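You operate a simulated robot arm through the tools that you are given. There is no shell and no other tool. Be economical: measure what you need, move in short steps, check, and stop when the job is done.

You are at the controls of a simulated robot arm. One attempt, no reset.

JOB
Fetch the mint pot and stand it on the iron trivet.

It is judged by the outcome, as a careful person would: the job done as asked, and still so three seconds after it is handed in. It fails if anything else is knocked over, pushed out of place, dropped, spilled or broken.

ROBOT AND FRAMES
A 5-joint arm with a two-finger parallel gripper, fixed in place. Base frame: the origin is at the foot of the arm, x ahead of it, y to its left, z up; the work surface is at about z = 0. Readings come in mm, rad, newtons and seconds.
With the tool pointing down near the work surface it reaches from about 260 to 680 mm from the base axis. Its first joint turns from -1.152 to 1.152 rad. The tool tilts only in the upright plane through the base axis and itself; it spins freely about its own axis. Payload 2.9 kg.
The tool frame sits at the grasp point between the pads (the TCP): z along the fingers, y along the line on which they close. The tips reach 30 mm beyond it. Largest opening 110 mm; finger width 20, thickness 10; the body of the gripper, 48 by 112 mm, starts 55 mm behind the TCP.
Orientation is that of the tool frame in the base frame, as a unit quaternion [x, y, z, w]. With the fingers straight down and closing along the base's y, the tool's x points along the base's -x, its y along +y and its z along -z.

CONTROLS
- The arm moves only by the tool step_arm. Its argument "motion" is a list of rows, each an object (a shift or turn left out is 0, a gripper value left out holds the last) with "delta_pos": the shift along the base's x, y, z in cm, a list of three; "rot": the turn, a rotation vector about the base's x, y, z in rad, a list of three; "fingers": the finger opening in cm, from 0 to 11. In form: [{"delta_pos": [tx, ty, tz], "rot": [rx, ry, rz], "fingers": fingers}, ...]. A call has 1 to 12 rows; each row shifts and turns the commanded pose from where the row before left it. Rows are played at 5 a second. More than 50 mm and 0.15 rad between two rows, or a gripper value outside its range, and nothing of the call is played. Where a pose cannot be reached the arm comes as near as it can. A force on the tool above 40 N (or 10 N above the force at the start of the call, whichever is more), or a blocked arm, ends the call early, and 0.2 s more pass. The fingers move at their own pace (about 108 mm/s each) and stop on an object; they squeeze with about 20 N. The grip force told is the motor's: it shows also when the fingers shut on nothing. Time passes only in rows, and 0.2 s behind the last, so rows that do not move let the fingers close. The reply holds the time, the measured pose of the TCP, the force on the tool along the base axes, the opening and the grip force, in the units named above and with some noise, and new pictures: "pictures" is both (left out), scene, wrist or none.
- Cameras (640 x 400 px; columns grow to the right, rows downward): "scene" is fixed at [17.7, -432.8, 618.3]; the picture's right is [0.91, -0.40, 0.00], its down [-0.18, -0.40, -0.90] and it looks along [0.36, 0.82, -0.43] (base axes); focal length 350 px, centre (320, 200). "wrist" rides on the gripper at [72, 17, -103] in the tool frame; the picture's right is [-0.23, 0.97, 0.00], its down [-0.76, -0.18, -0.62] and it looks along [-0.61, -0.14, 0.78] (tool axes); focal length 222 px, centre (320, 200). There is no depth. A picture from a camera that has moved, and an enlarged one, comes with that camera's place and axes in the base frame and with its lens.
- zoom(camera, box): a new picture of the part [left, top, right, bottom] of that camera's present view, enlarged. It takes no simulated time.
- hand_in(): hands the job in; it is judged then, once.

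Go step by step. Nothing tells you positions but the pictures and the camera data: compare them with the known pose of the tool, close in by small moves and look again before you grip or let go. The budget is 90 turns and 170 pictures, counting those below and the enlarged ones. Unless the task says otherwise, let go and move clear before handing in, and close with one line.

The tools are called as name(argument=value, ...) on one line, values as JSON. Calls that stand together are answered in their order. step_arm: Moves the arm, as the interface text tells. Its arguments: {"type":"object","properties":{"motion":{"type":"array","items":{"type":"object","properties":{"delta_pos":{"type":"array","items":{"type":"number"}},"rot":{"type":"array","items":{"type":"number"}},"fingers":{"type":"number"}}}},"pictures":{"type":"string","enum":["both","scene","wrist","none"]}},"required":["motion"]} The other tools are called the same way: zoom (camera, box) takes an enlarged picture of a part of a camera's view; hand_in () hands the job in.

At the start:

```text
time: 0.0
ee_pos: [286.0, 360.2, 268.3]
ee_rot: [0.0, 1.0, 0.0, 0.0]
ft_force: [0.2, 0.3, -0.3]
opening: 109.7
grasp_force: 0.0
```

scene: 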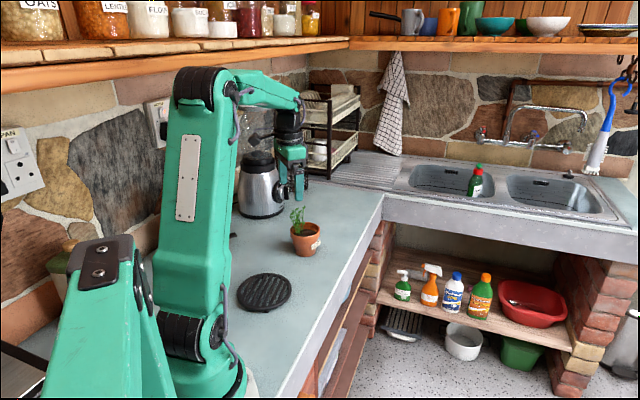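
wrist: 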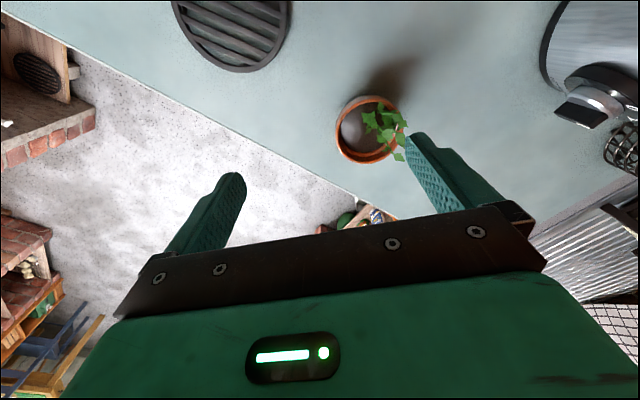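

The mint pot looks to be near (345, 418) and the iron trivet near (175, 280). I'll zoom in to refine both positions.

zoom(camera="scene", box=[220, 190, 348, 320])

zoom(camera="wrist", box=[300, 60, 460, 200])

```text
3.08 times, centred on (284, 255) of scene
camera zoom: at [17.7, -432.8, 618.3], right [0.91, -0.4, 0.0], down [-0.18, -0.4, -0.9], along [0.36, 0.82, -0.43], focal length 1076 px, centre (431, 31)
```

zoom: 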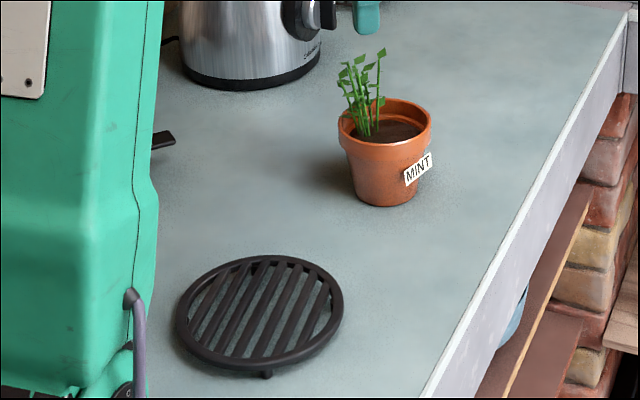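

```text
2.86 times, centred on (380, 130) of wrist
camera zoom: at [212.6, 377.7, 371.8], right [0.23, 0.97, 0.0], down [0.76, -0.18, 0.62], along [0.61, -0.14, -0.78], focal length 635 px, centre (149, 400)
```

zoom: 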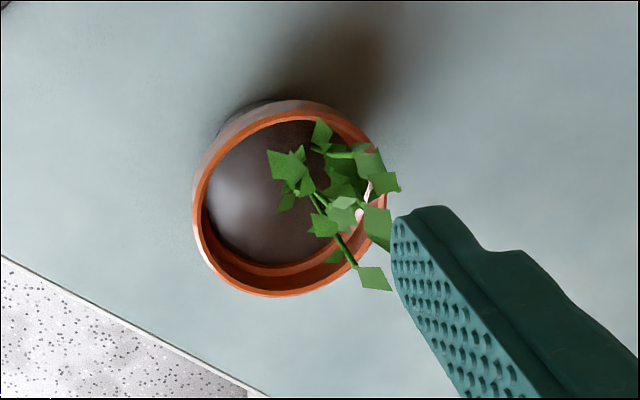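

The pot's rim centre comes out near (340, 417, 84), about 91 mm wide, with leaves up to z≈150. The trivet centre is near (171, 278). I'll hover above the pot and turn the gripper so the fingers clear the label and the leaves.

step_arm(motion=[{"delta_pos": [0.9, 0.95, 0], "rot": [0, 0, -0.13], "fingers": 11}, {"delta_pos": [0.9, 0.95, 0], "rot": [0, 0, -0.13]}, {"delta_pos": [0.9, 0.95, 0], "rot": [0, 0, -0.13]}, {"delta_pos": [0.9, 0.95, 0], "rot": [0, 0, -0.13]}, {"delta_pos": [0.9, 0.95, 0], "rot": [0, 0, -0.13]}, {"delta_pos": [0.9, 0.95, 0], "rot": [0, 0, -0.13]}, {}, {}])

```text
time: 1.8
ee_pos: [340.3, 416.4, 268.0]
ee_rot: [0.38, 0.925, 0.0, 0.0]
ft_force: [-0.7, 0.3, 0.1]
opening: 110.1
grasp_force: 0.1
camera wrist: at [299.7, 479.7, 371.2], right [0.85, 0.53, 0.0], down [0.42, -0.66, 0.62], along [0.33, -0.53, -0.78], focal length 222 px, centre (320, 200)
```

scene: 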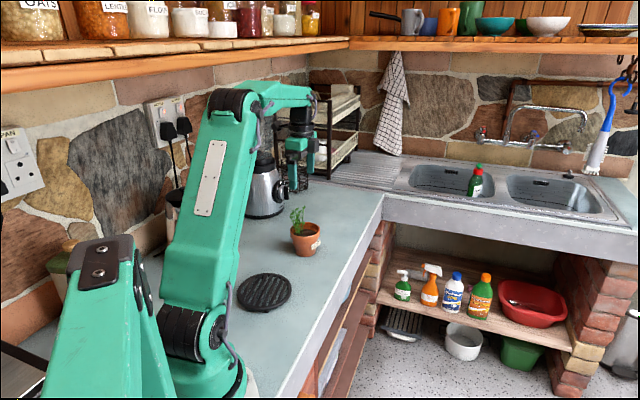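
wrist: 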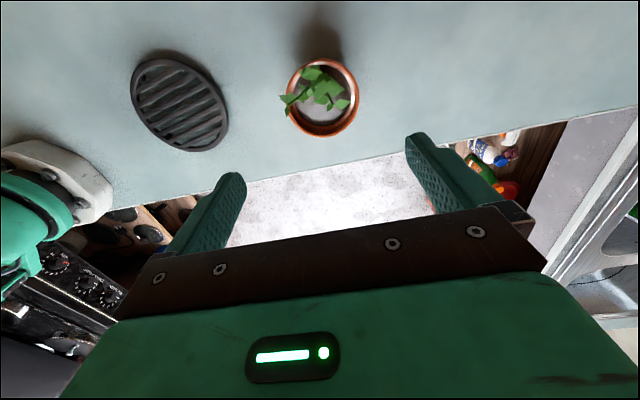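

The gripper is hovering above the pot. I'll zoom the wrist view to refine the pot and trivet centres.

zoom(camera="wrist", box=[110, 40, 380, 165])

zoom(camera="wrist", box=[266, 40, 380, 150])

```text
2.37 times, centred on (245, 102) of wrist
camera zoom: at [299.7, 479.7, 371.2], right [0.85, 0.53, 0.0], down [0.42, -0.66, 0.62], along [0.33, -0.53, -0.78], focal length 526 px, centre (498, 431)
```

zoom: 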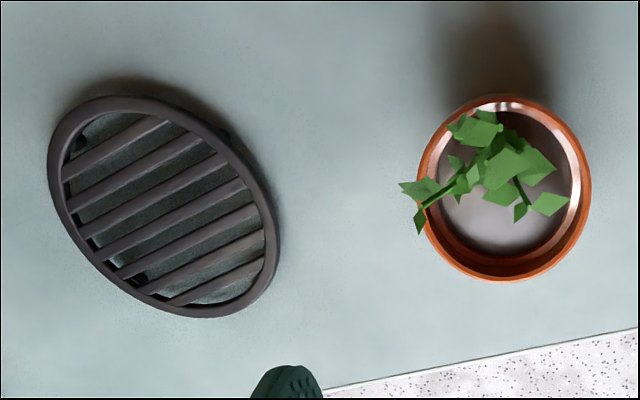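

```text
3.64 times, centred on (323, 95) of wrist
camera zoom: at [299.7, 479.7, 371.2], right [0.85, 0.53, 0.0], down [0.42, -0.66, 0.62], along [0.33, -0.53, -0.78], focal length 808 px, centre (309, 582)
```

zoom: 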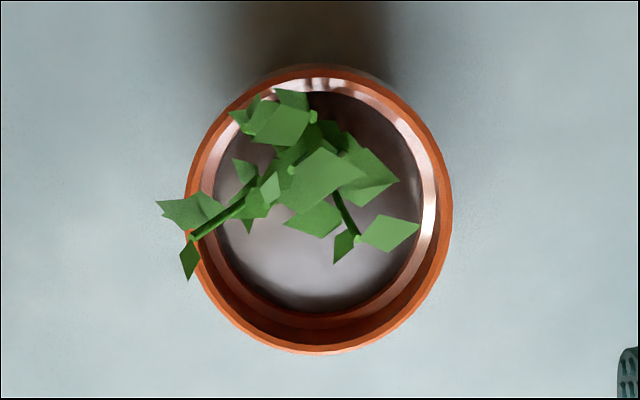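

The rim centre is confirmed at about (340, 418.5). A leaf leans out toward -x, so I'll turn back slightly so a finger doesn't sit by it. Then I'll descend to just above the rim and check.

step_arm(motion=[{"delta_pos": [0, 0.2, -2.5], "rot": [0, 0, 0.13]}, {"delta_pos": [0, 0, -2.5], "rot": [0, 0, 0.13]}, {"delta_pos": [0, 0, -2.5]}, {"delta_pos": [0, 0, -2.5]}, {"delta_pos": [0, 0, -2.3]}, {"delta_pos": [0, 0, -1.5]}, {}])

zoom(camera="scene", box=[240, 160, 368, 270])

```text
time: 3.4
ee_pos: [341.4, 419.7, 130.4]
ee_rot: [0.257, 0.967, 0.0, 0.001]
ft_force: [-0.6, 1.2, -0.3]
opening: 110.1
grasp_force: 0.1
camera wrist: at [285.1, 470.9, 232.8], right [0.68, 0.73, 0.0], down [0.57, -0.53, 0.62], along [0.46, -0.42, -0.78], focal length 222 px, centre (320, 200)
```

scene: 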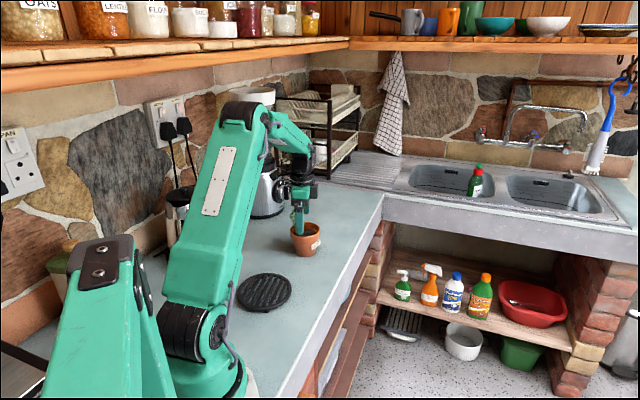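
wrist: 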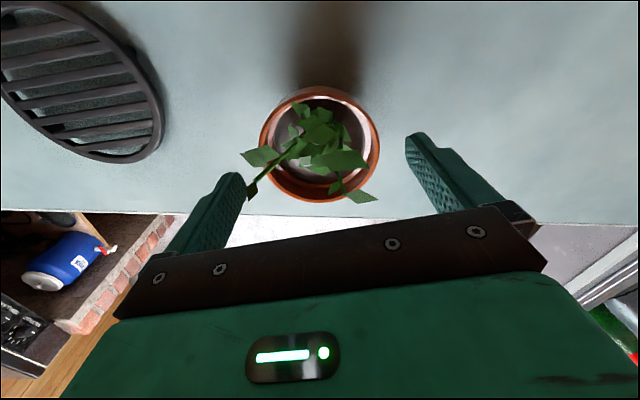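

```text
3.64 times, centred on (304, 215) of scene
camera zoom: at [17.7, -432.8, 618.3], right [0.91, -0.4, 0.0], down [-0.18, -0.4, -0.9], along [0.36, 0.82, -0.43], focal length 1272 px, centre (378, 146)
```

zoom: 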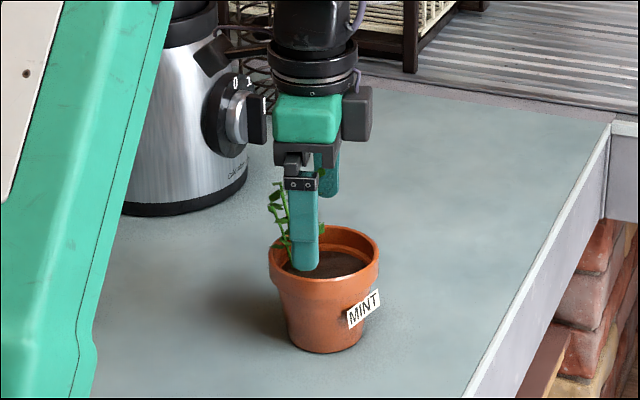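

The pot is centred under the gripper at about (341, 420). I'll lower it slowly with the fingers open and check the leaf clearance.

step_arm(motion=[{"delta_pos": [0, 0, -0.8]}, {"delta_pos": [0, 0, -0.8]}, {"delta_pos": [0, 0, -0.8]}, {}], pictures="wrist")

zoom(camera="scene", box=[270, 170, 350, 270])

```text
time: 4.4
ee_pos: [342.6, 419.9, 109.7]
ee_rot: [0.257, 0.966, 0.003, 0.0]
ft_force: [-6.5, -5.1, 27.7]
opening: 109.8
grasp_force: 0.0
camera wrist: at [285.9, 471.0, 212.8], right [0.68, 0.73, 0.0], down [0.57, -0.53, 0.62], along [0.46, -0.42, -0.78], focal length 222 px, centre (320, 200)
```

wrist: 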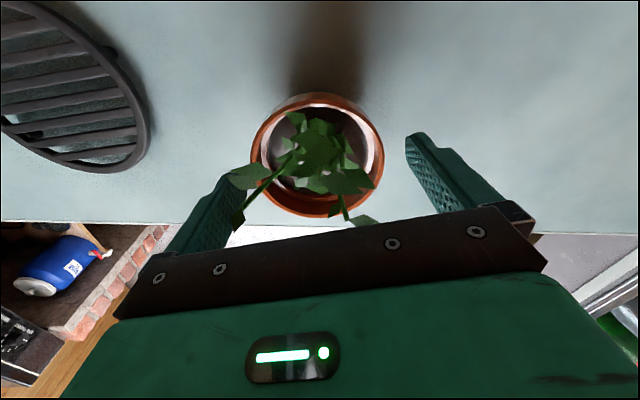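

```text
4.00 times, centred on (310, 220) of scene
camera zoom: at [17.6, -432.9, 618.1], right [0.91, -0.4, 0.0], down [-0.18, -0.4, -0.9], along [0.36, 0.82, -0.43], focal length 1399 px, centre (360, 120)
```

zoom: 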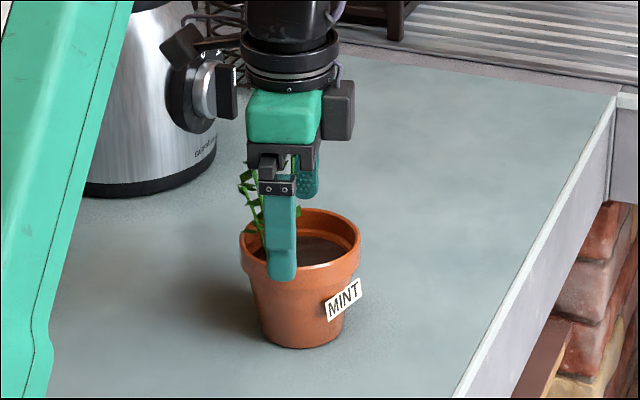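

The call ended with about 28 N upward at z≈110: the palm is pressing on the plant, since the fingers clear the rim. I'll back straight up and come in tilted so the palm avoids the leaves. First comes the rise and the spin.

step_arm(motion=[{"delta_pos": [0, 0, 2.5]}, {"delta_pos": [0, 0, 4]}, {"delta_pos": [0, 0, 4], "rot": [0, 0, 0.14]}, {"rot": [0, 0, 0.141]}, {"rot": [0, 0, 0.141]}, {"rot": [0, 0, 0.141]}, {"rot": [0, 0, 0.141]}, {"rot": [0, 0, 0.141]}, {"rot": [0, 0, 0.141]}, {"rot": [0, 0, 0.141]}, {"rot": [0, 0, 0.141]}, {"rot": [0, 0, 0.14]}])

zoom(camera="scene", box=[260, 190, 356, 270])

```text
time: 7.0
ee_pos: [340.8, 419.2, 210.4]
ee_rot: [-0.431, 0.902, 0.001, 0.0]
ft_force: [0.4, 0.2, 0.2]
opening: 109.9
grasp_force: 0.0
camera wrist: at [280.6, 374.4, 314.5], right [-0.61, 0.79, 0.0], down [0.62, 0.48, 0.62], along [0.49, 0.38, -0.78], focal length 222 px, centre (320, 200)
```

scene: 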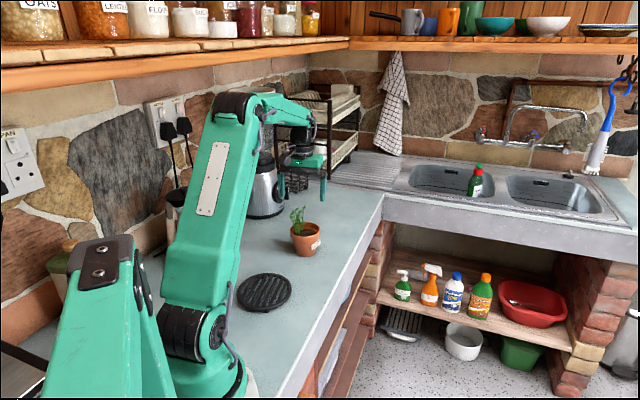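
wrist: 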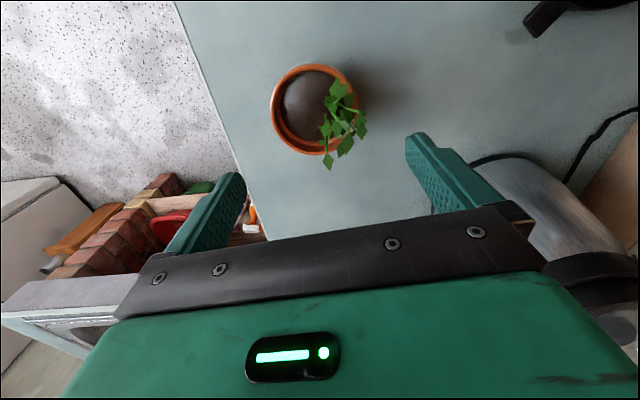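

```text
5.00 times, centred on (308, 230) of scene
camera zoom: at [17.7, -432.8, 618.3], right [0.91, -0.4, 0.0], down [-0.18, -0.4, -0.9], along [0.36, 0.82, -0.43], focal length 1748 px, centre (380, 50)
```

zoom: 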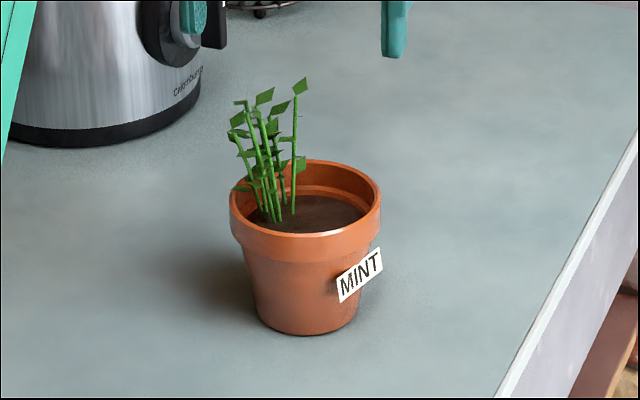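

The pot is still upright and intact, with its centre near (341, 416). Next I'll tilt the gripper inward about 0.65 rad, so the palm comes in from the far side, away from the leaves.

step_arm(motion=[{"delta_pos": [0.14, 0.11, 0], "rot": [-0.1009, 0.082, 0]}, {"delta_pos": [0.14, 0.11, 0], "rot": [-0.1009, 0.082, 0]}, {"delta_pos": [0.14, 0.11, 0], "rot": [-0.1009, 0.082, 0]}, {"delta_pos": [0.14, 0.11, 0], "rot": [-0.1009, 0.082, 0]}, {"delta_pos": [0.14, 0.11, 0], "rot": [-0.1009, 0.082, 0]}, {}, {}])

```text
time: 8.6
ee_pos: [336.7, 411.3, 204.5]
ee_rot: [-0.407, 0.856, -0.136, -0.289]
ft_force: [0.1, 0.7, 0.4]
opening: 109.9
grasp_force: 0.0
out of reach, approached as far as the arm can: row 5
camera wrist: at [325.8, 427.1, 330.3], right [-0.64, 0.76, -0.14], down [0.76, 0.65, 0.04], along [0.12, -0.08, -0.99], focal length 222 px, centre (320, 200)
```

scene: 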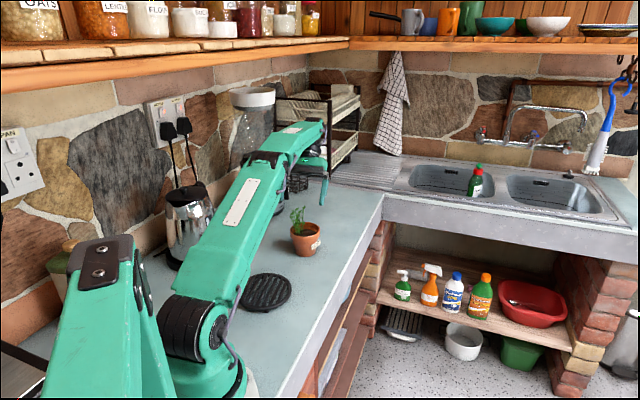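
wrist: 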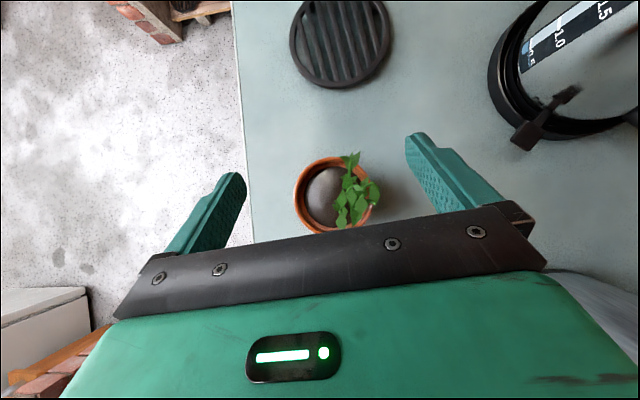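

At this height the arm is at its reach limit. The camera now looks straight down and confirms the pot at (341, 416). I'll lower and see whether reach returns.

step_arm(motion=[{"delta_pos": [0, 0, -2]}, {"delta_pos": [0, 0, -2]}, {"delta_pos": [0, 0, -2]}, {}], pictures="none")

```text
time: 9.6
ee_pos: [337.9, 412.6, 144.3]
ee_rot: [-0.407, 0.856, -0.136, -0.289]
ft_force: [-0.6, -0.8, -0.4]
opening: 110.0
grasp_force: 0.0
```

step_arm(motion=[{"delta_pos": [0.55, 0.63, 0]}, {"delta_pos": [0.52, 0.64, 0]}, {}])

zoom(camera="scene", box=[260, 170, 356, 270])

```text
time: 10.4
ee_pos: [347.9, 425.1, 144.0]
ee_rot: [-0.407, 0.856, -0.137, -0.289]
ft_force: [0.2, 0.4, 0.1]
opening: 109.8
grasp_force: 0.1
camera wrist: at [336.5, 439.8, 270.7], right [-0.64, 0.76, -0.14], down [0.76, 0.65, 0.03], along [0.11, -0.08, -0.99], focal length 222 px, centre (320, 200)
```

scene: 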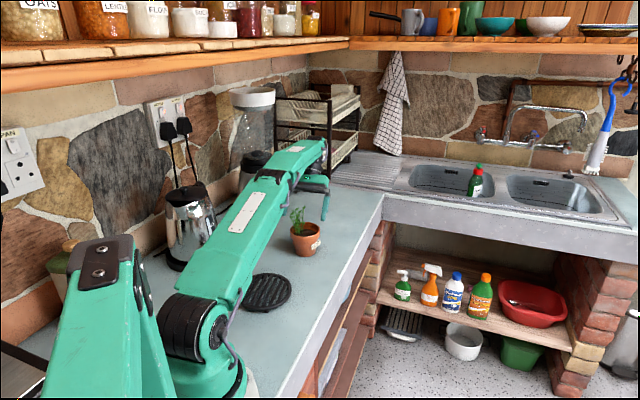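
wrist: 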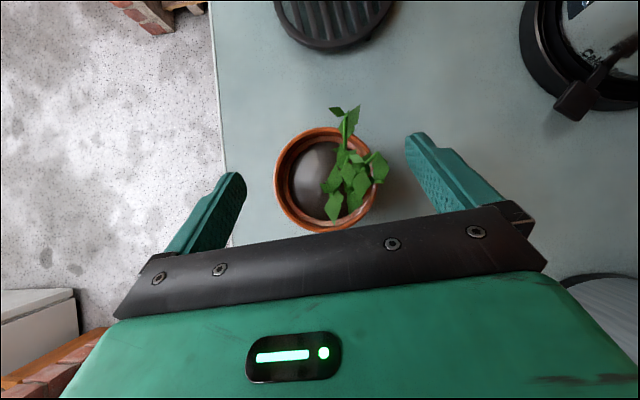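

```text
4.00 times, centred on (308, 220) of scene
camera zoom: at [17.7, -432.8, 618.3], right [0.91, -0.4, 0.0], down [-0.18, -0.4, -0.9], along [0.36, 0.82, -0.43], focal length 1399 px, centre (368, 120)
```

zoom: 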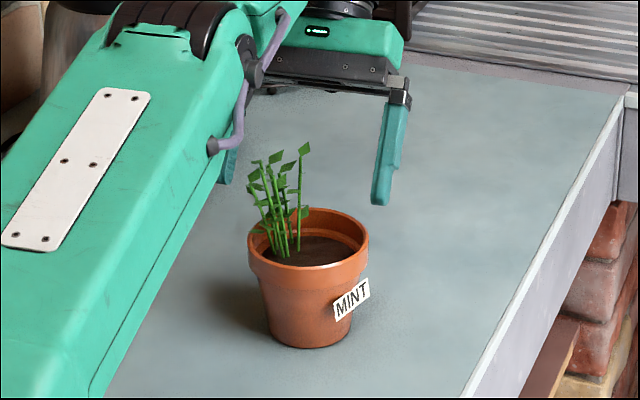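

Reach is good here and the gripper lines up tangentially with the pot. I'll lower carefully, with the palm on the far side of the leaves.

step_arm(motion=[{"delta_pos": [0.05, 0, -1]}, {"delta_pos": [0, 0, -1]}, {"delta_pos": [0, 0, -1]}, {"delta_pos": [0, 0, -0.5]}, {}])

zoom(camera="scene", box=[260, 170, 356, 270])

```text
time: 11.4
ee_pos: [349.1, 426.2, 118.4]
ee_rot: [-0.408, 0.858, -0.133, -0.283]
ft_force: [0.3, -0.1, 5.3]
opening: 109.9
grasp_force: 0.0
stopped in row 5: the force on the tool passed its limit (the readings are from after the stop); the commanded pose is now the measured one
camera wrist: at [337.5, 439.6, 244.5], right [-0.64, 0.76, -0.13], down [0.76, 0.65, 0.05], along [0.12, -0.07, -0.99], focal length 222 px, centre (320, 200)
```

scene: 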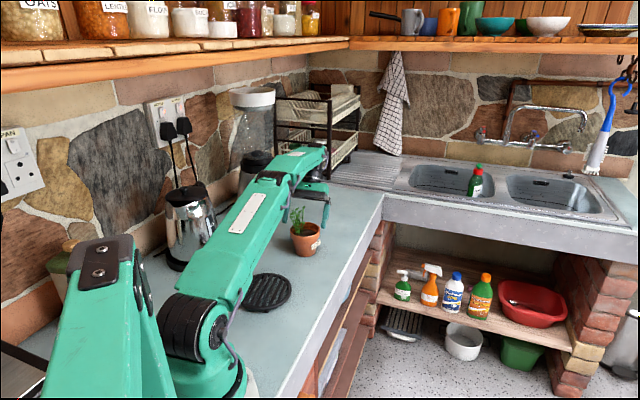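
wrist: 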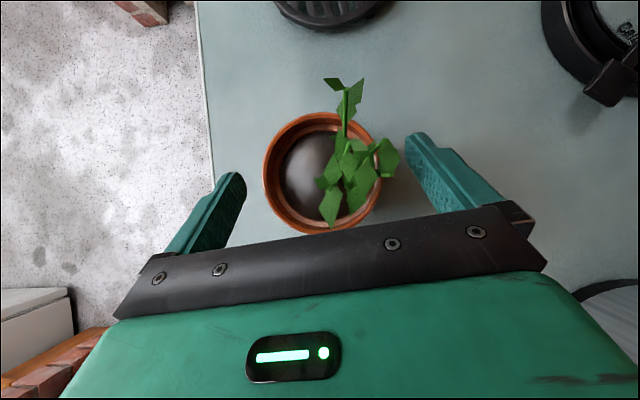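

```text
4.00 times, centred on (308, 220) of scene
camera zoom: at [17.7, -432.8, 618.2], right [0.91, -0.4, 0.0], down [-0.18, -0.4, -0.9], along [0.36, 0.82, -0.43], focal length 1399 px, centre (368, 120)
```

zoom: 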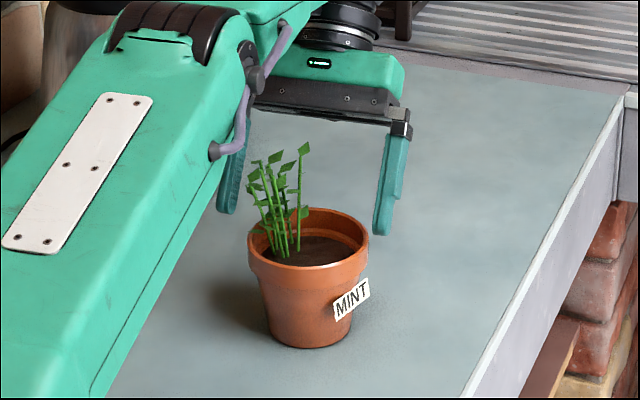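

The move stopped on contact again at about z=118, though the fingers look clear of the rim. I'll look closely for what is touching.

zoom(camera="scene", box=[260, 135, 344, 215])

zoom(camera="wrist", box=[220, 60, 460, 250])

```text
5.00 times, centred on (302, 175) of scene
camera zoom: at [17.7, -432.8, 618.2], right [0.91, -0.4, 0.0], down [-0.18, -0.4, -0.9], along [0.36, 0.82, -0.43], focal length 1748 px, centre (410, 325)
```

zoom: 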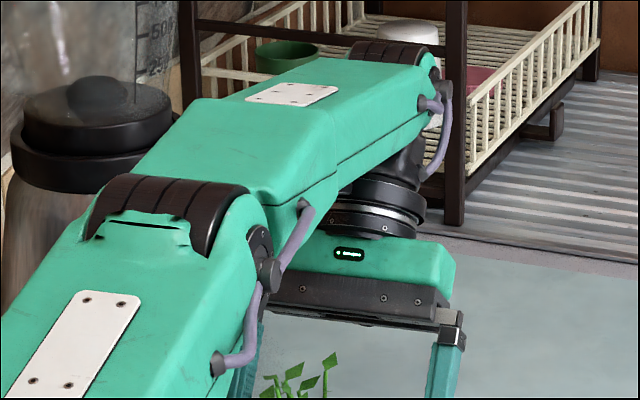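

```text
2.11 times, centred on (340, 155) of wrist
camera zoom: at [337.5, 439.6, 244.5], right [-0.64, 0.76, -0.13], down [0.76, 0.65, 0.05], along [0.12, -0.07, -0.99], focal length 468 px, centre (278, 295)
```

zoom: 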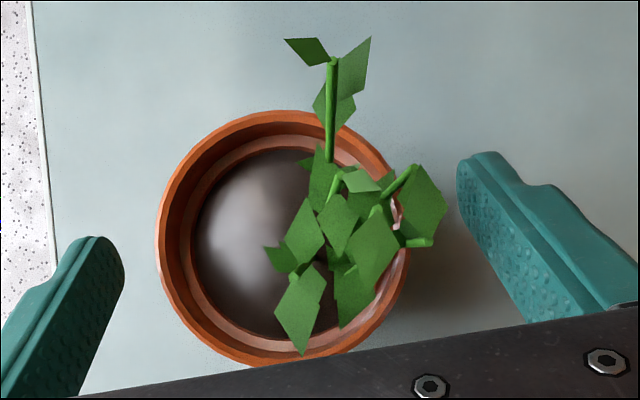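

The plant seems to occupy more room above the rim than its visible leaves, so the palm has to stay right outside the pot. The arm can't tilt inward far enough at this radius, so I'll back off and come in from the base side, strongly tilted outward.

step_arm(motion=[{"delta_pos": [0, 0, 3]}, {"delta_pos": [0, 0, 3], "rot": [0.097, -0.0789, 0]}, {"delta_pos": [0, 0, 3], "rot": [0.097, -0.0789, 0]}, {"delta_pos": [-0.41, -0.51, 3], "rot": [0.097, -0.0789, 0]}, {"delta_pos": [-0.41, -0.51, 0], "rot": [0.097, -0.0789, 0]}, {"delta_pos": [-0.41, -0.51, 0], "rot": [0.097, -0.0789, 0]}, {"delta_pos": [-0.41, -0.51, 0], "rot": [0.097, -0.0789, 0]}, {"delta_pos": [-0.43, -0.53, 0], "rot": [0.097, -0.0789, 0]}, {"rot": [0.097, -0.0789, 0]}, {"rot": [0.097, -0.0789, 0]}, {"rot": [0.097, -0.0789, 0]}, {"rot": [0.097, -0.0789, 0]}])

```text
time: 14.1
ee_pos: [327.8, 399.5, 237.6]
ee_rot: [-0.401, 0.842, 0.153, 0.327]
ft_force: [0.9, -0.8, 0.1]
opening: 109.7
grasp_force: 0.1
camera wrist: at [236.2, 316.0, 264.4], right [-0.65, 0.75, 0.15], down [0.23, 0.0, 0.97], along [0.73, 0.67, -0.17], focal length 222 px, centre (320, 200)
```

scene: 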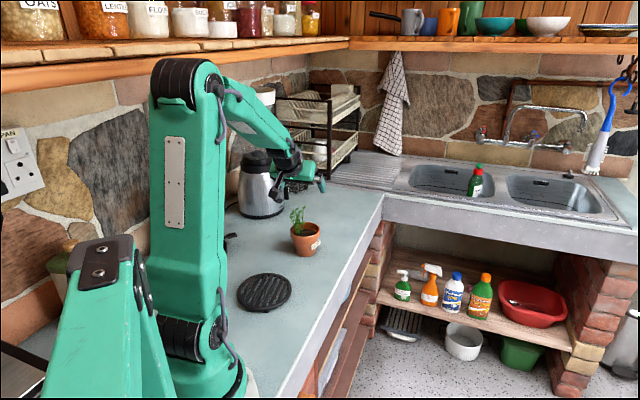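
wrist: 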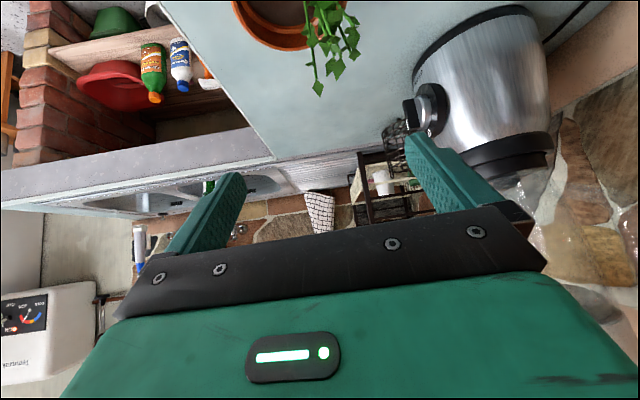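

The pot is undisturbed and the tilt is about 0.74 rad. I'll finish the tilt to about 1.1 rad and start down.

step_arm(motion=[{"rot": [0.093, -0.0757, 0]}, {"rot": [0.093, -0.0757, 0]}, {"rot": [0.093, -0.0757, 0]}, {"delta_pos": [0, 0, -2.5]}, {"delta_pos": [0, 0, -2.5]}, {"delta_pos": [0, 0, -2.5]}, {"delta_pos": [0, 0, -2]}, {}])

zoom(camera="scene", box=[240, 170, 352, 270])

```text
time: 15.8
ee_pos: [330.0, 400.2, 142.7]
ee_rot: [-0.366, 0.77, 0.223, 0.472]
ft_force: [0.4, 0.6, 0.9]
opening: 110.0
grasp_force: 0.1
camera wrist: at [235.8, 315.8, 124.6], right [-0.69, 0.7, 0.2], down [0.0, -0.27, 0.96], along [0.72, 0.66, 0.18], focal length 222 px, centre (320, 200)
```

scene: 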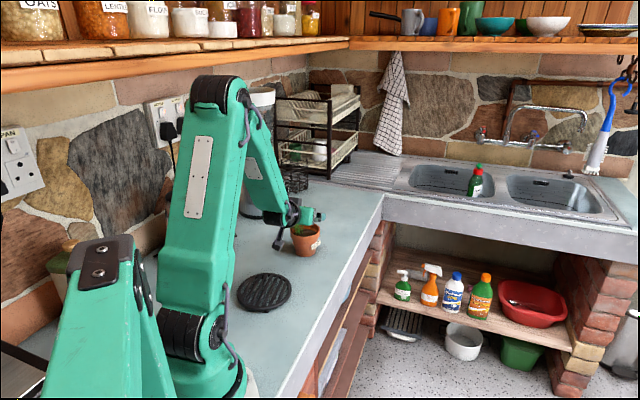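
wrist: 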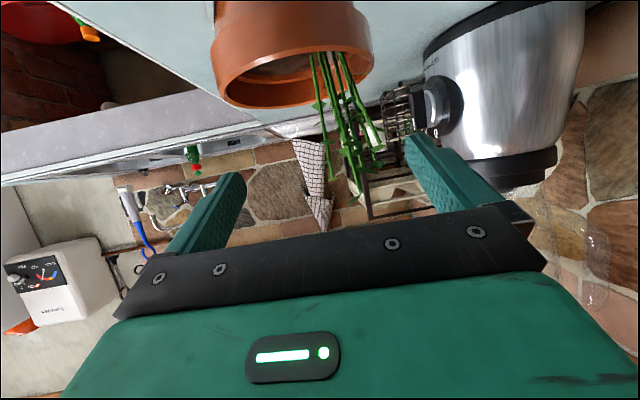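

```text
4.00 times, centred on (296, 220) of scene
camera zoom: at [17.7, -432.7, 618.3], right [0.91, -0.4, 0.0], down [-0.18, -0.4, -0.9], along [0.36, 0.82, -0.43], focal length 1399 px, centre (416, 120)
```

zoom: 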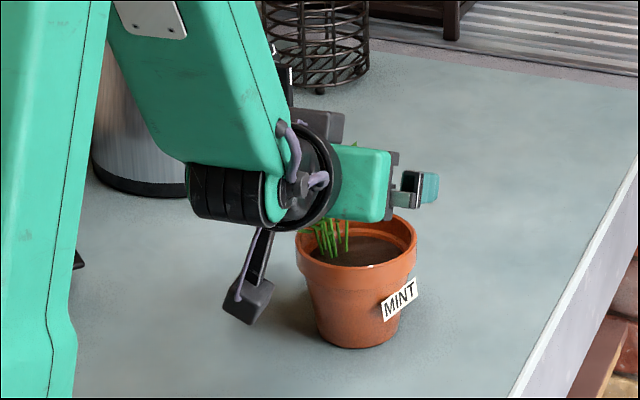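

The approach looks clear of the leaves. I'll zoom the wrist view to check lateral centring before lowering.

zoom(camera="wrist", box=[180, 0, 480, 200])

```text
2.00 times, centred on (330, 100) of wrist
camera zoom: at [235.8, 315.8, 124.6], right [-0.69, 0.7, 0.2], down [0.0, -0.27, 0.96], along [0.72, 0.66, 0.18], focal length 444 px, centre (300, 400)
```

zoom: 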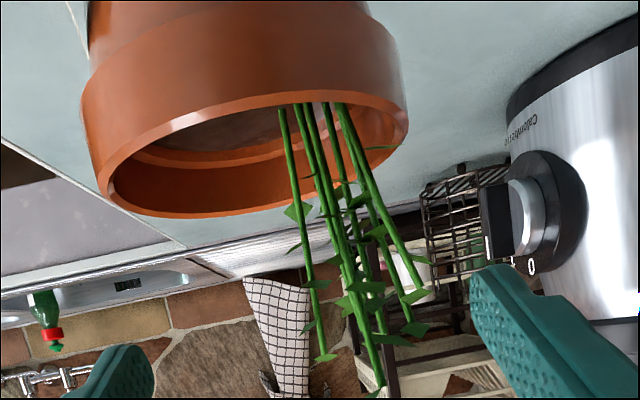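

The gripper is laterally centred on the pot to within about 2 mm, and the rim is at z≈82. I'll descend in small steps with the fingers straddling the rim.

step_arm(motion=[{"delta_pos": [0, 0, -1]}, {"delta_pos": [0, 0, -1]}, {"delta_pos": [0, 0, -1]}, {"delta_pos": [0, 0, -0.8]}, {"delta_pos": [0, 0, -0.7]}, {}])

zoom(camera="scene", box=[240, 170, 352, 270])

```text
time: 17.2
ee_pos: [327.4, 399.6, 97.9]
ee_rot: [-0.366, 0.771, 0.222, 0.472]
ft_force: [0.6, 0.2, -0.4]
opening: 110.1
grasp_force: 0.0
camera wrist: at [234.9, 314.9, 80.7], right [-0.69, 0.7, 0.2], down [0.0, -0.27, 0.96], along [0.72, 0.66, 0.18], focal length 222 px, centre (320, 200)
```

scene: 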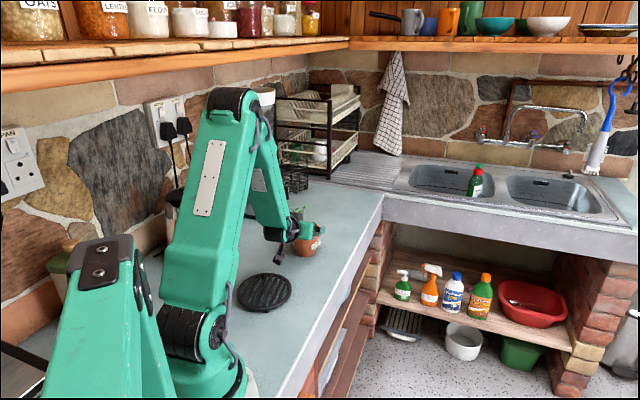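
wrist: 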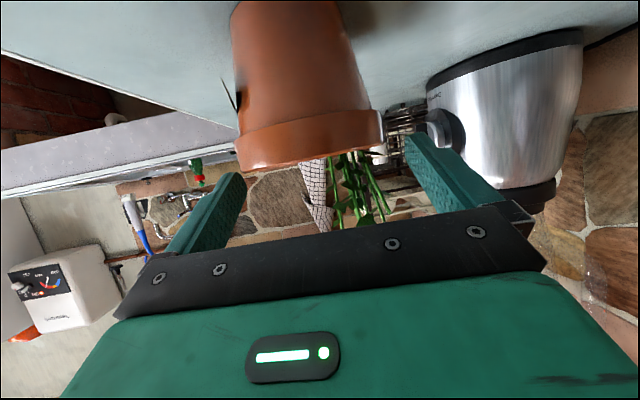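

```text
4.00 times, centred on (296, 220) of scene
camera zoom: at [17.7, -432.8, 618.3], right [0.91, -0.4, 0.0], down [-0.18, -0.4, -0.9], along [0.36, 0.82, -0.43], focal length 1399 px, centre (416, 120)
```

zoom: 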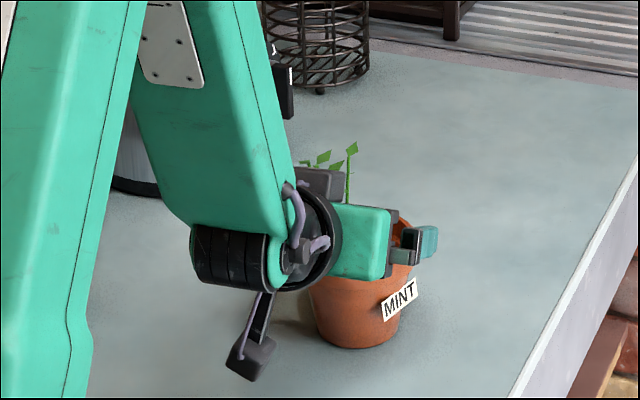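

No contact so far. I'll shift 2–3 mm sideways to centre, then lower to rim level and slide in slightly.

step_arm(motion=[{"delta_pos": [0.2, -0.16, 0]}, {"delta_pos": [0, 0, -0.6]}, {"delta_pos": [0, 0, -0.6]}, {"delta_pos": [0.1, 0.15, -0.6]}, {"delta_pos": [0.2, 0.25, 0]}, {"delta_pos": [0.2, 0.25, 0]}, {}])

zoom(camera="scene", box=[260, 180, 352, 270])

```text
time: 18.9
ee_pos: [336.8, 405.8, 79.8]
ee_rot: [-0.366, 0.771, 0.221, 0.472]
ft_force: [-0.1, 0.1, -1.4]
opening: 109.8
grasp_force: 0.0
camera wrist: at [242.5, 320.2, 62.3], right [-0.69, 0.7, 0.2], down [0.0, -0.27, 0.96], along [0.73, 0.66, 0.18], focal length 222 px, centre (320, 200)
```

scene: 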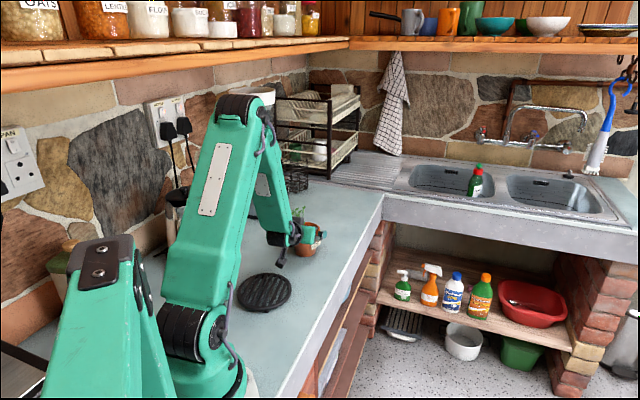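
wrist: 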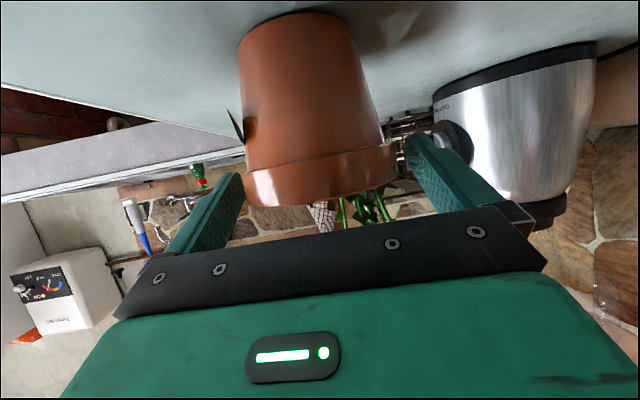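

```text
4.44 times, centred on (306, 225) of scene
camera zoom: at [17.7, -432.8, 618.3], right [0.91, -0.4, 0.0], down [-0.18, -0.4, -0.9], along [0.36, 0.82, -0.43], focal length 1554 px, centre (382, 89)
```

zoom: 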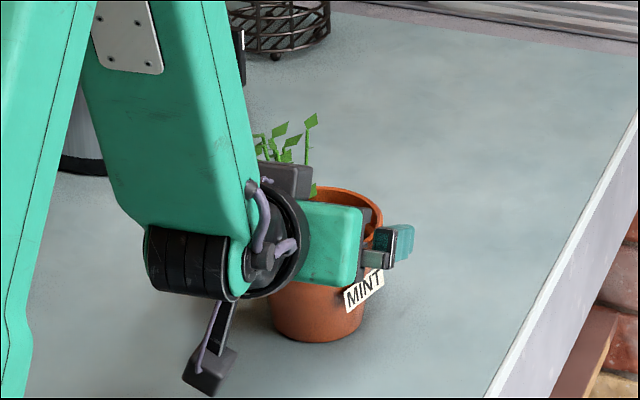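

The fingers sit on either side of the rim band with no contact force. Closing now.

step_arm(motion=[{"fingers": 9.6}, {"fingers": 9.2}, {"fingers": 8.5}, {"fingers": 7}, {"fingers": 5}, {}])

zoom(camera="scene", box=[260, 180, 352, 270])

```text
time: 20.2
ee_pos: [336.0, 404.6, 80.7]
ee_rot: [-0.366, 0.771, 0.221, 0.472]
ft_force: [0.0, -0.8, -0.1]
opening: 86.6
grasp_force: 20.3
camera wrist: at [242.5, 320.1, 62.4], right [-0.69, 0.7, 0.2], down [0.0, -0.27, 0.96], along [0.73, 0.66, 0.18], focal length 222 px, centre (320, 200)
```

scene: 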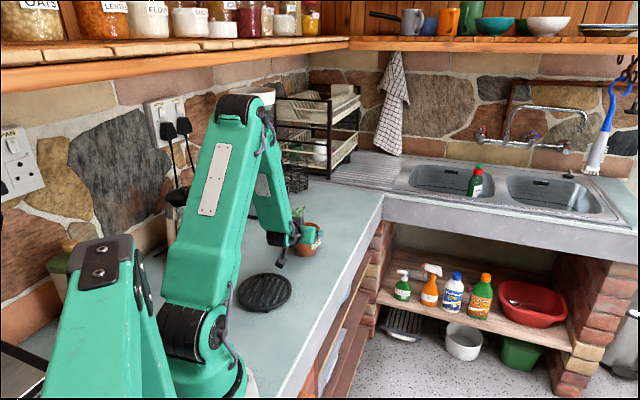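
wrist: 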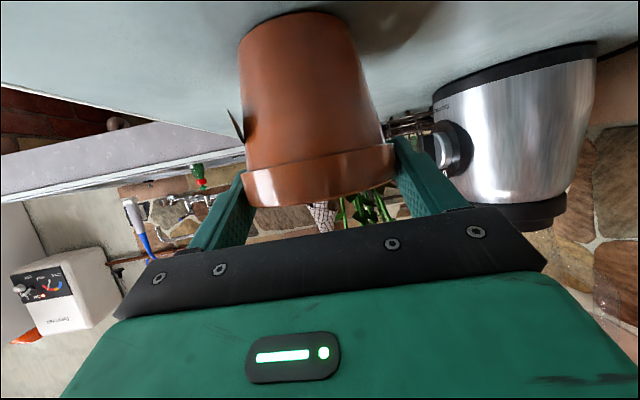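

```text
4.44 times, centred on (306, 225) of scene
camera zoom: at [17.7, -432.8, 618.3], right [0.91, -0.4, 0.0], down [-0.18, -0.4, -0.9], along [0.36, 0.82, -0.43], focal length 1554 px, centre (382, 89)
```

zoom: 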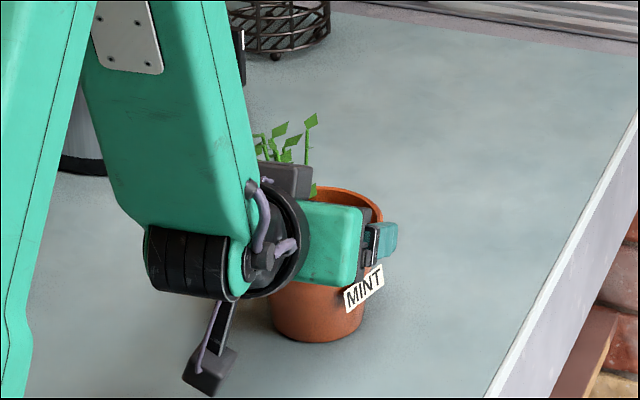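

The rim is gripped, with an opening of 86.6 mm and 20 N. I'll lift slightly and check that it stays level.

step_arm(motion=[{"delta_pos": [0, 0, 0.5], "fingers": 4}, {"delta_pos": [0, 0, 0.7]}, {"delta_pos": [0, 0, 0.8]}, {"delta_pos": [0, 0, 0.5]}, {}])

zoom(camera="scene", box=[260, 180, 352, 270])

```text
time: 21.4
ee_pos: [336.2, 405.9, 103.9]
ee_rot: [-0.365, 0.771, 0.22, 0.472]
ft_force: [-0.8, 0.2, -0.2]
opening: 40.0
grasp_force: 0.0
camera wrist: at [242.4, 319.9, 87.5], right [-0.69, 0.7, 0.2], down [0.0, -0.27, 0.96], along [0.73, 0.66, 0.18], focal length 222 px, centre (320, 200)
```

scene: 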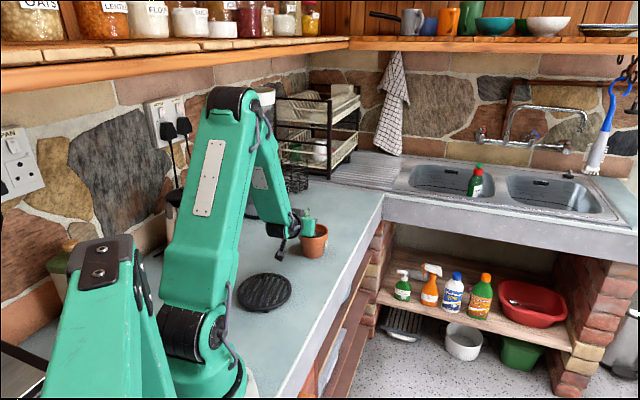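
wrist: 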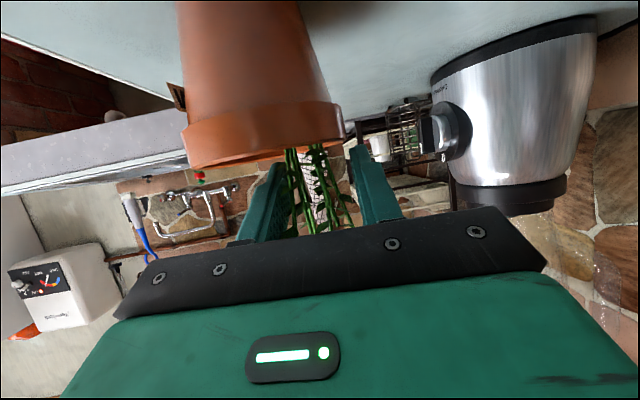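

```text
4.44 times, centred on (306, 225) of scene
camera zoom: at [17.7, -432.8, 618.3], right [0.91, -0.4, 0.0], down [-0.18, -0.4, -0.9], along [0.36, 0.82, -0.43], focal length 1554 px, centre (382, 89)
```

zoom: 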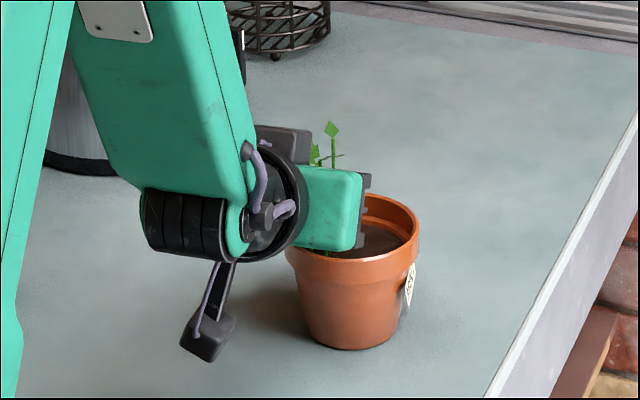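

The pot slipped out: it is still upright but has moved about 25 mm sideways and twisted, and the fingers are now loosely around the stems. I'll back out along the tool axis without opening, then look again.

step_arm(motion=[{"delta_pos": [-0.6, -0.73, 0.5]}, {"delta_pos": [-1.1, -1.35, 0.9]}, {"delta_pos": [-1.1, -1.35, 1.2]}, {"delta_pos": [-0.9, -1.1, 2]}, {"delta_pos": [0, 0, 3]}, {"delta_pos": [0, 0, 4], "fingers": 11}, {"delta_pos": [0, 0, 2]}, {}])

zoom(camera="scene", box=[250, 170, 362, 270])

```text
time: 23.2
ee_pos: [298.4, 358.9, 241.4]
ee_rot: [-0.365, 0.772, 0.219, 0.472]
ft_force: [0.5, -0.9, -1.4]
opening: 110.1
grasp_force: 0.0
camera wrist: at [204.7, 274.0, 223.4], right [-0.69, 0.7, 0.2], down [0.0, -0.27, 0.96], along [0.73, 0.66, 0.18], focal length 222 px, centre (320, 200)
```

scene: 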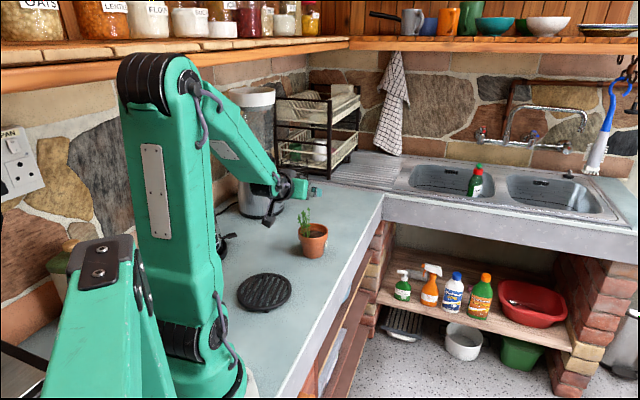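
wrist: 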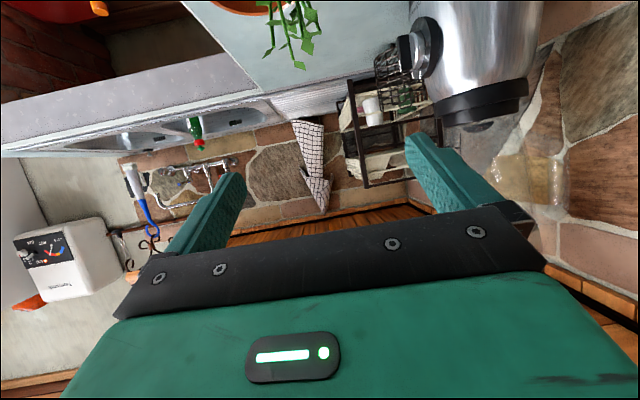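

```text
4.00 times, centred on (306, 220) of scene
camera zoom: at [17.7, -432.8, 618.3], right [0.91, -0.4, 0.0], down [-0.18, -0.4, -0.9], along [0.36, 0.82, -0.43], focal length 1399 px, centre (376, 120)
```

zoom: 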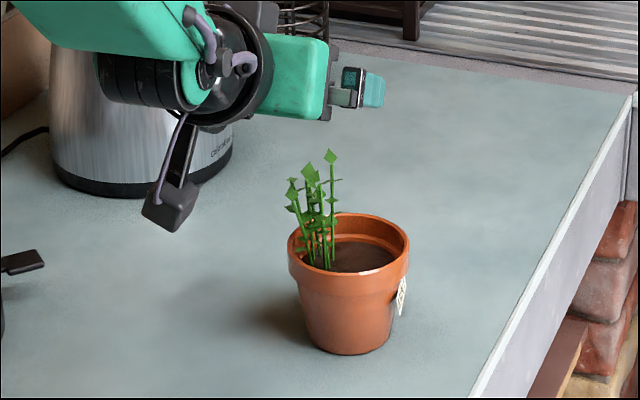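

The pot now stands near (361, 401), upright, with its label twisted toward the left finger's side. I'll re-align over its new position with the same outward tilt, keeping the fingers open.

step_arm(motion=[{"delta_pos": [1.7, 0.95, 0], "rot": [0, 0, -0.025]}, {"delta_pos": [1.7, 0.95, 0], "rot": [0, 0, -0.025]}, {"delta_pos": [1.6, 0.95, 0]}, {"delta_pos": [0, 0, -2.5]}, {"delta_pos": [0, 0, -2.5]}, {"delta_pos": [0, 0, -2.5]}, {"delta_pos": [0, 0, -2.5]}, {"delta_pos": [0, 0, -2]}, {}])

zoom(camera="wrist", box=[180, 0, 480, 200])

```text
time: 25.2
ee_pos: [349.6, 388.7, 120.3]
ee_rot: [-0.349, 0.779, 0.213, 0.476]
ft_force: [0.2, 0.5, -0.2]
opening: 109.9
grasp_force: 0.1
camera wrist: at [251.1, 307.0, 103.4], right [-0.66, 0.73, 0.2], down [-0.01, -0.27, 0.96], along [0.75, 0.63, 0.18], focal length 222 px, centre (320, 200)
```

scene: 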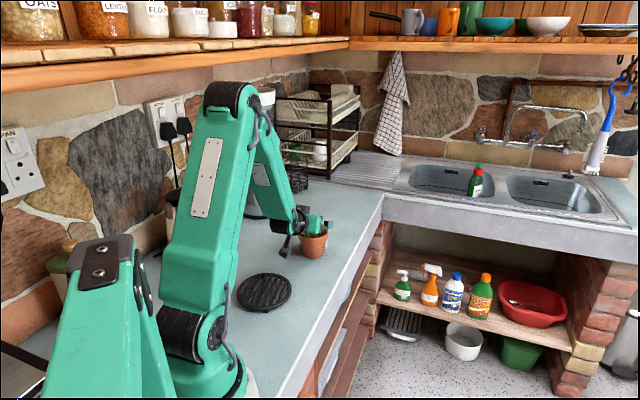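
wrist: 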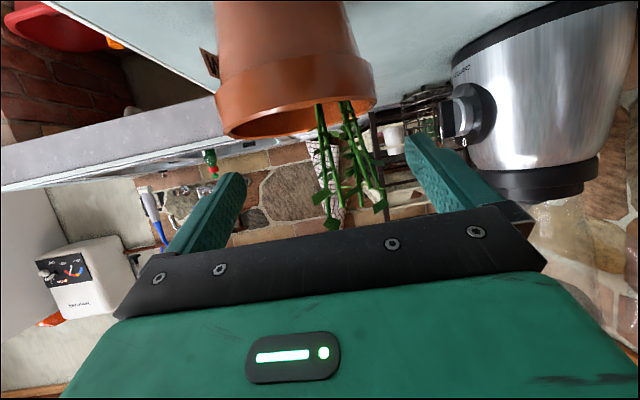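

```text
2.00 times, centred on (330, 100) of wrist
camera zoom: at [251.1, 307.0, 103.4], right [-0.66, 0.73, 0.2], down [-0.01, -0.27, 0.96], along [0.75, 0.63, 0.18], focal length 444 px, centre (300, 400)
```

zoom: 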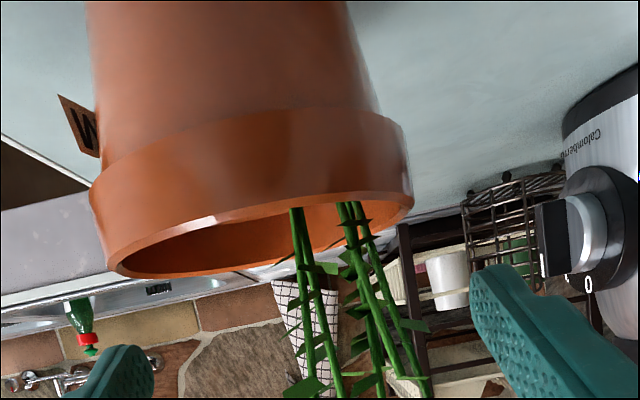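

The label sticks out just below the rim on the left finger's side, and it probably spoiled the first grip. I'll shift about 4 mm to centre, then come down higher on the rim so the finger stays above the label.

step_arm(motion=[{"delta_pos": [0.3, -0.27, 0]}, {"delta_pos": [0, 0, -1]}, {"delta_pos": [0, 0, -1]}, {"delta_pos": [0.1, 0.11, -0.9]}, {"delta_pos": [0.1, 0.11, 0]}, {}])

zoom(camera="wrist", box=[200, 60, 440, 220])

zoom(camera="scene", box=[275, 190, 355, 265])

```text
time: 26.6
ee_pos: [354.2, 386.2, 92.4]
ee_rot: [-0.346, 0.78, 0.209, 0.478]
ft_force: [-0.2, -1.2, 0.4]
opening: 110.0
grasp_force: 0.1
camera wrist: at [256.3, 306.7, 74.5], right [-0.65, 0.73, 0.2], down [-0.01, -0.27, 0.96], along [0.76, 0.62, 0.18], focal length 222 px, centre (320, 200)
```

scene: 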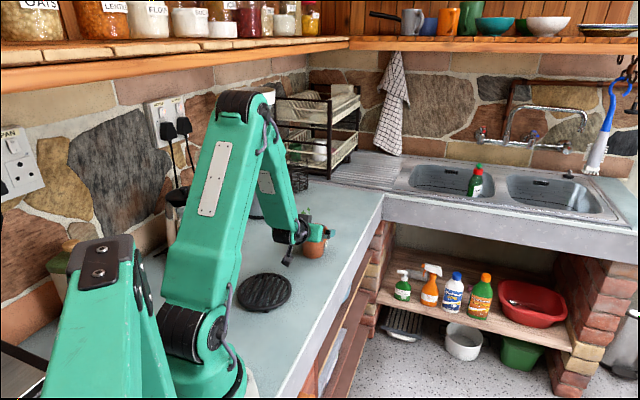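
wrist: 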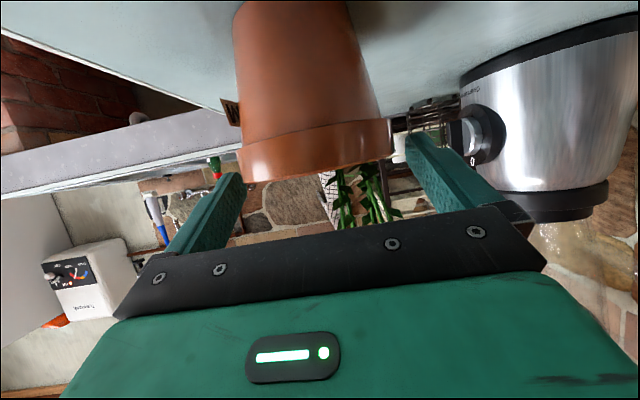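

```text
2.50 times, centred on (320, 140) of wrist
camera zoom: at [256.3, 306.7, 74.5], right [-0.65, 0.73, 0.2], down [-0.01, -0.27, 0.96], along [0.76, 0.62, 0.18], focal length 555 px, centre (320, 350)
```

zoom: 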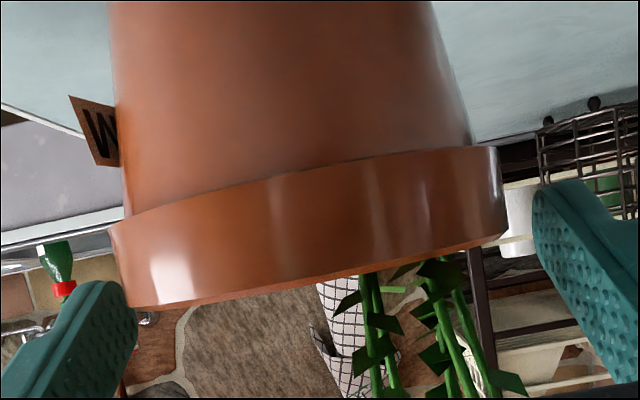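

```text
5.33 times, centred on (315, 228) of scene
camera zoom: at [17.7, -432.8, 618.3], right [0.91, -0.4, 0.0], down [-0.18, -0.4, -0.9], along [0.36, 0.82, -0.43], focal length 1865 px, centre (347, 53)
```

zoom: 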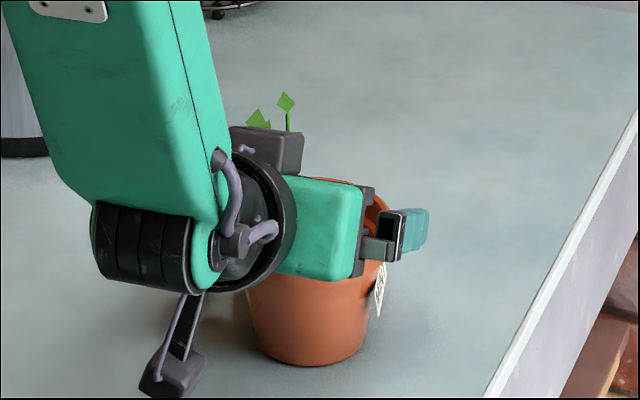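

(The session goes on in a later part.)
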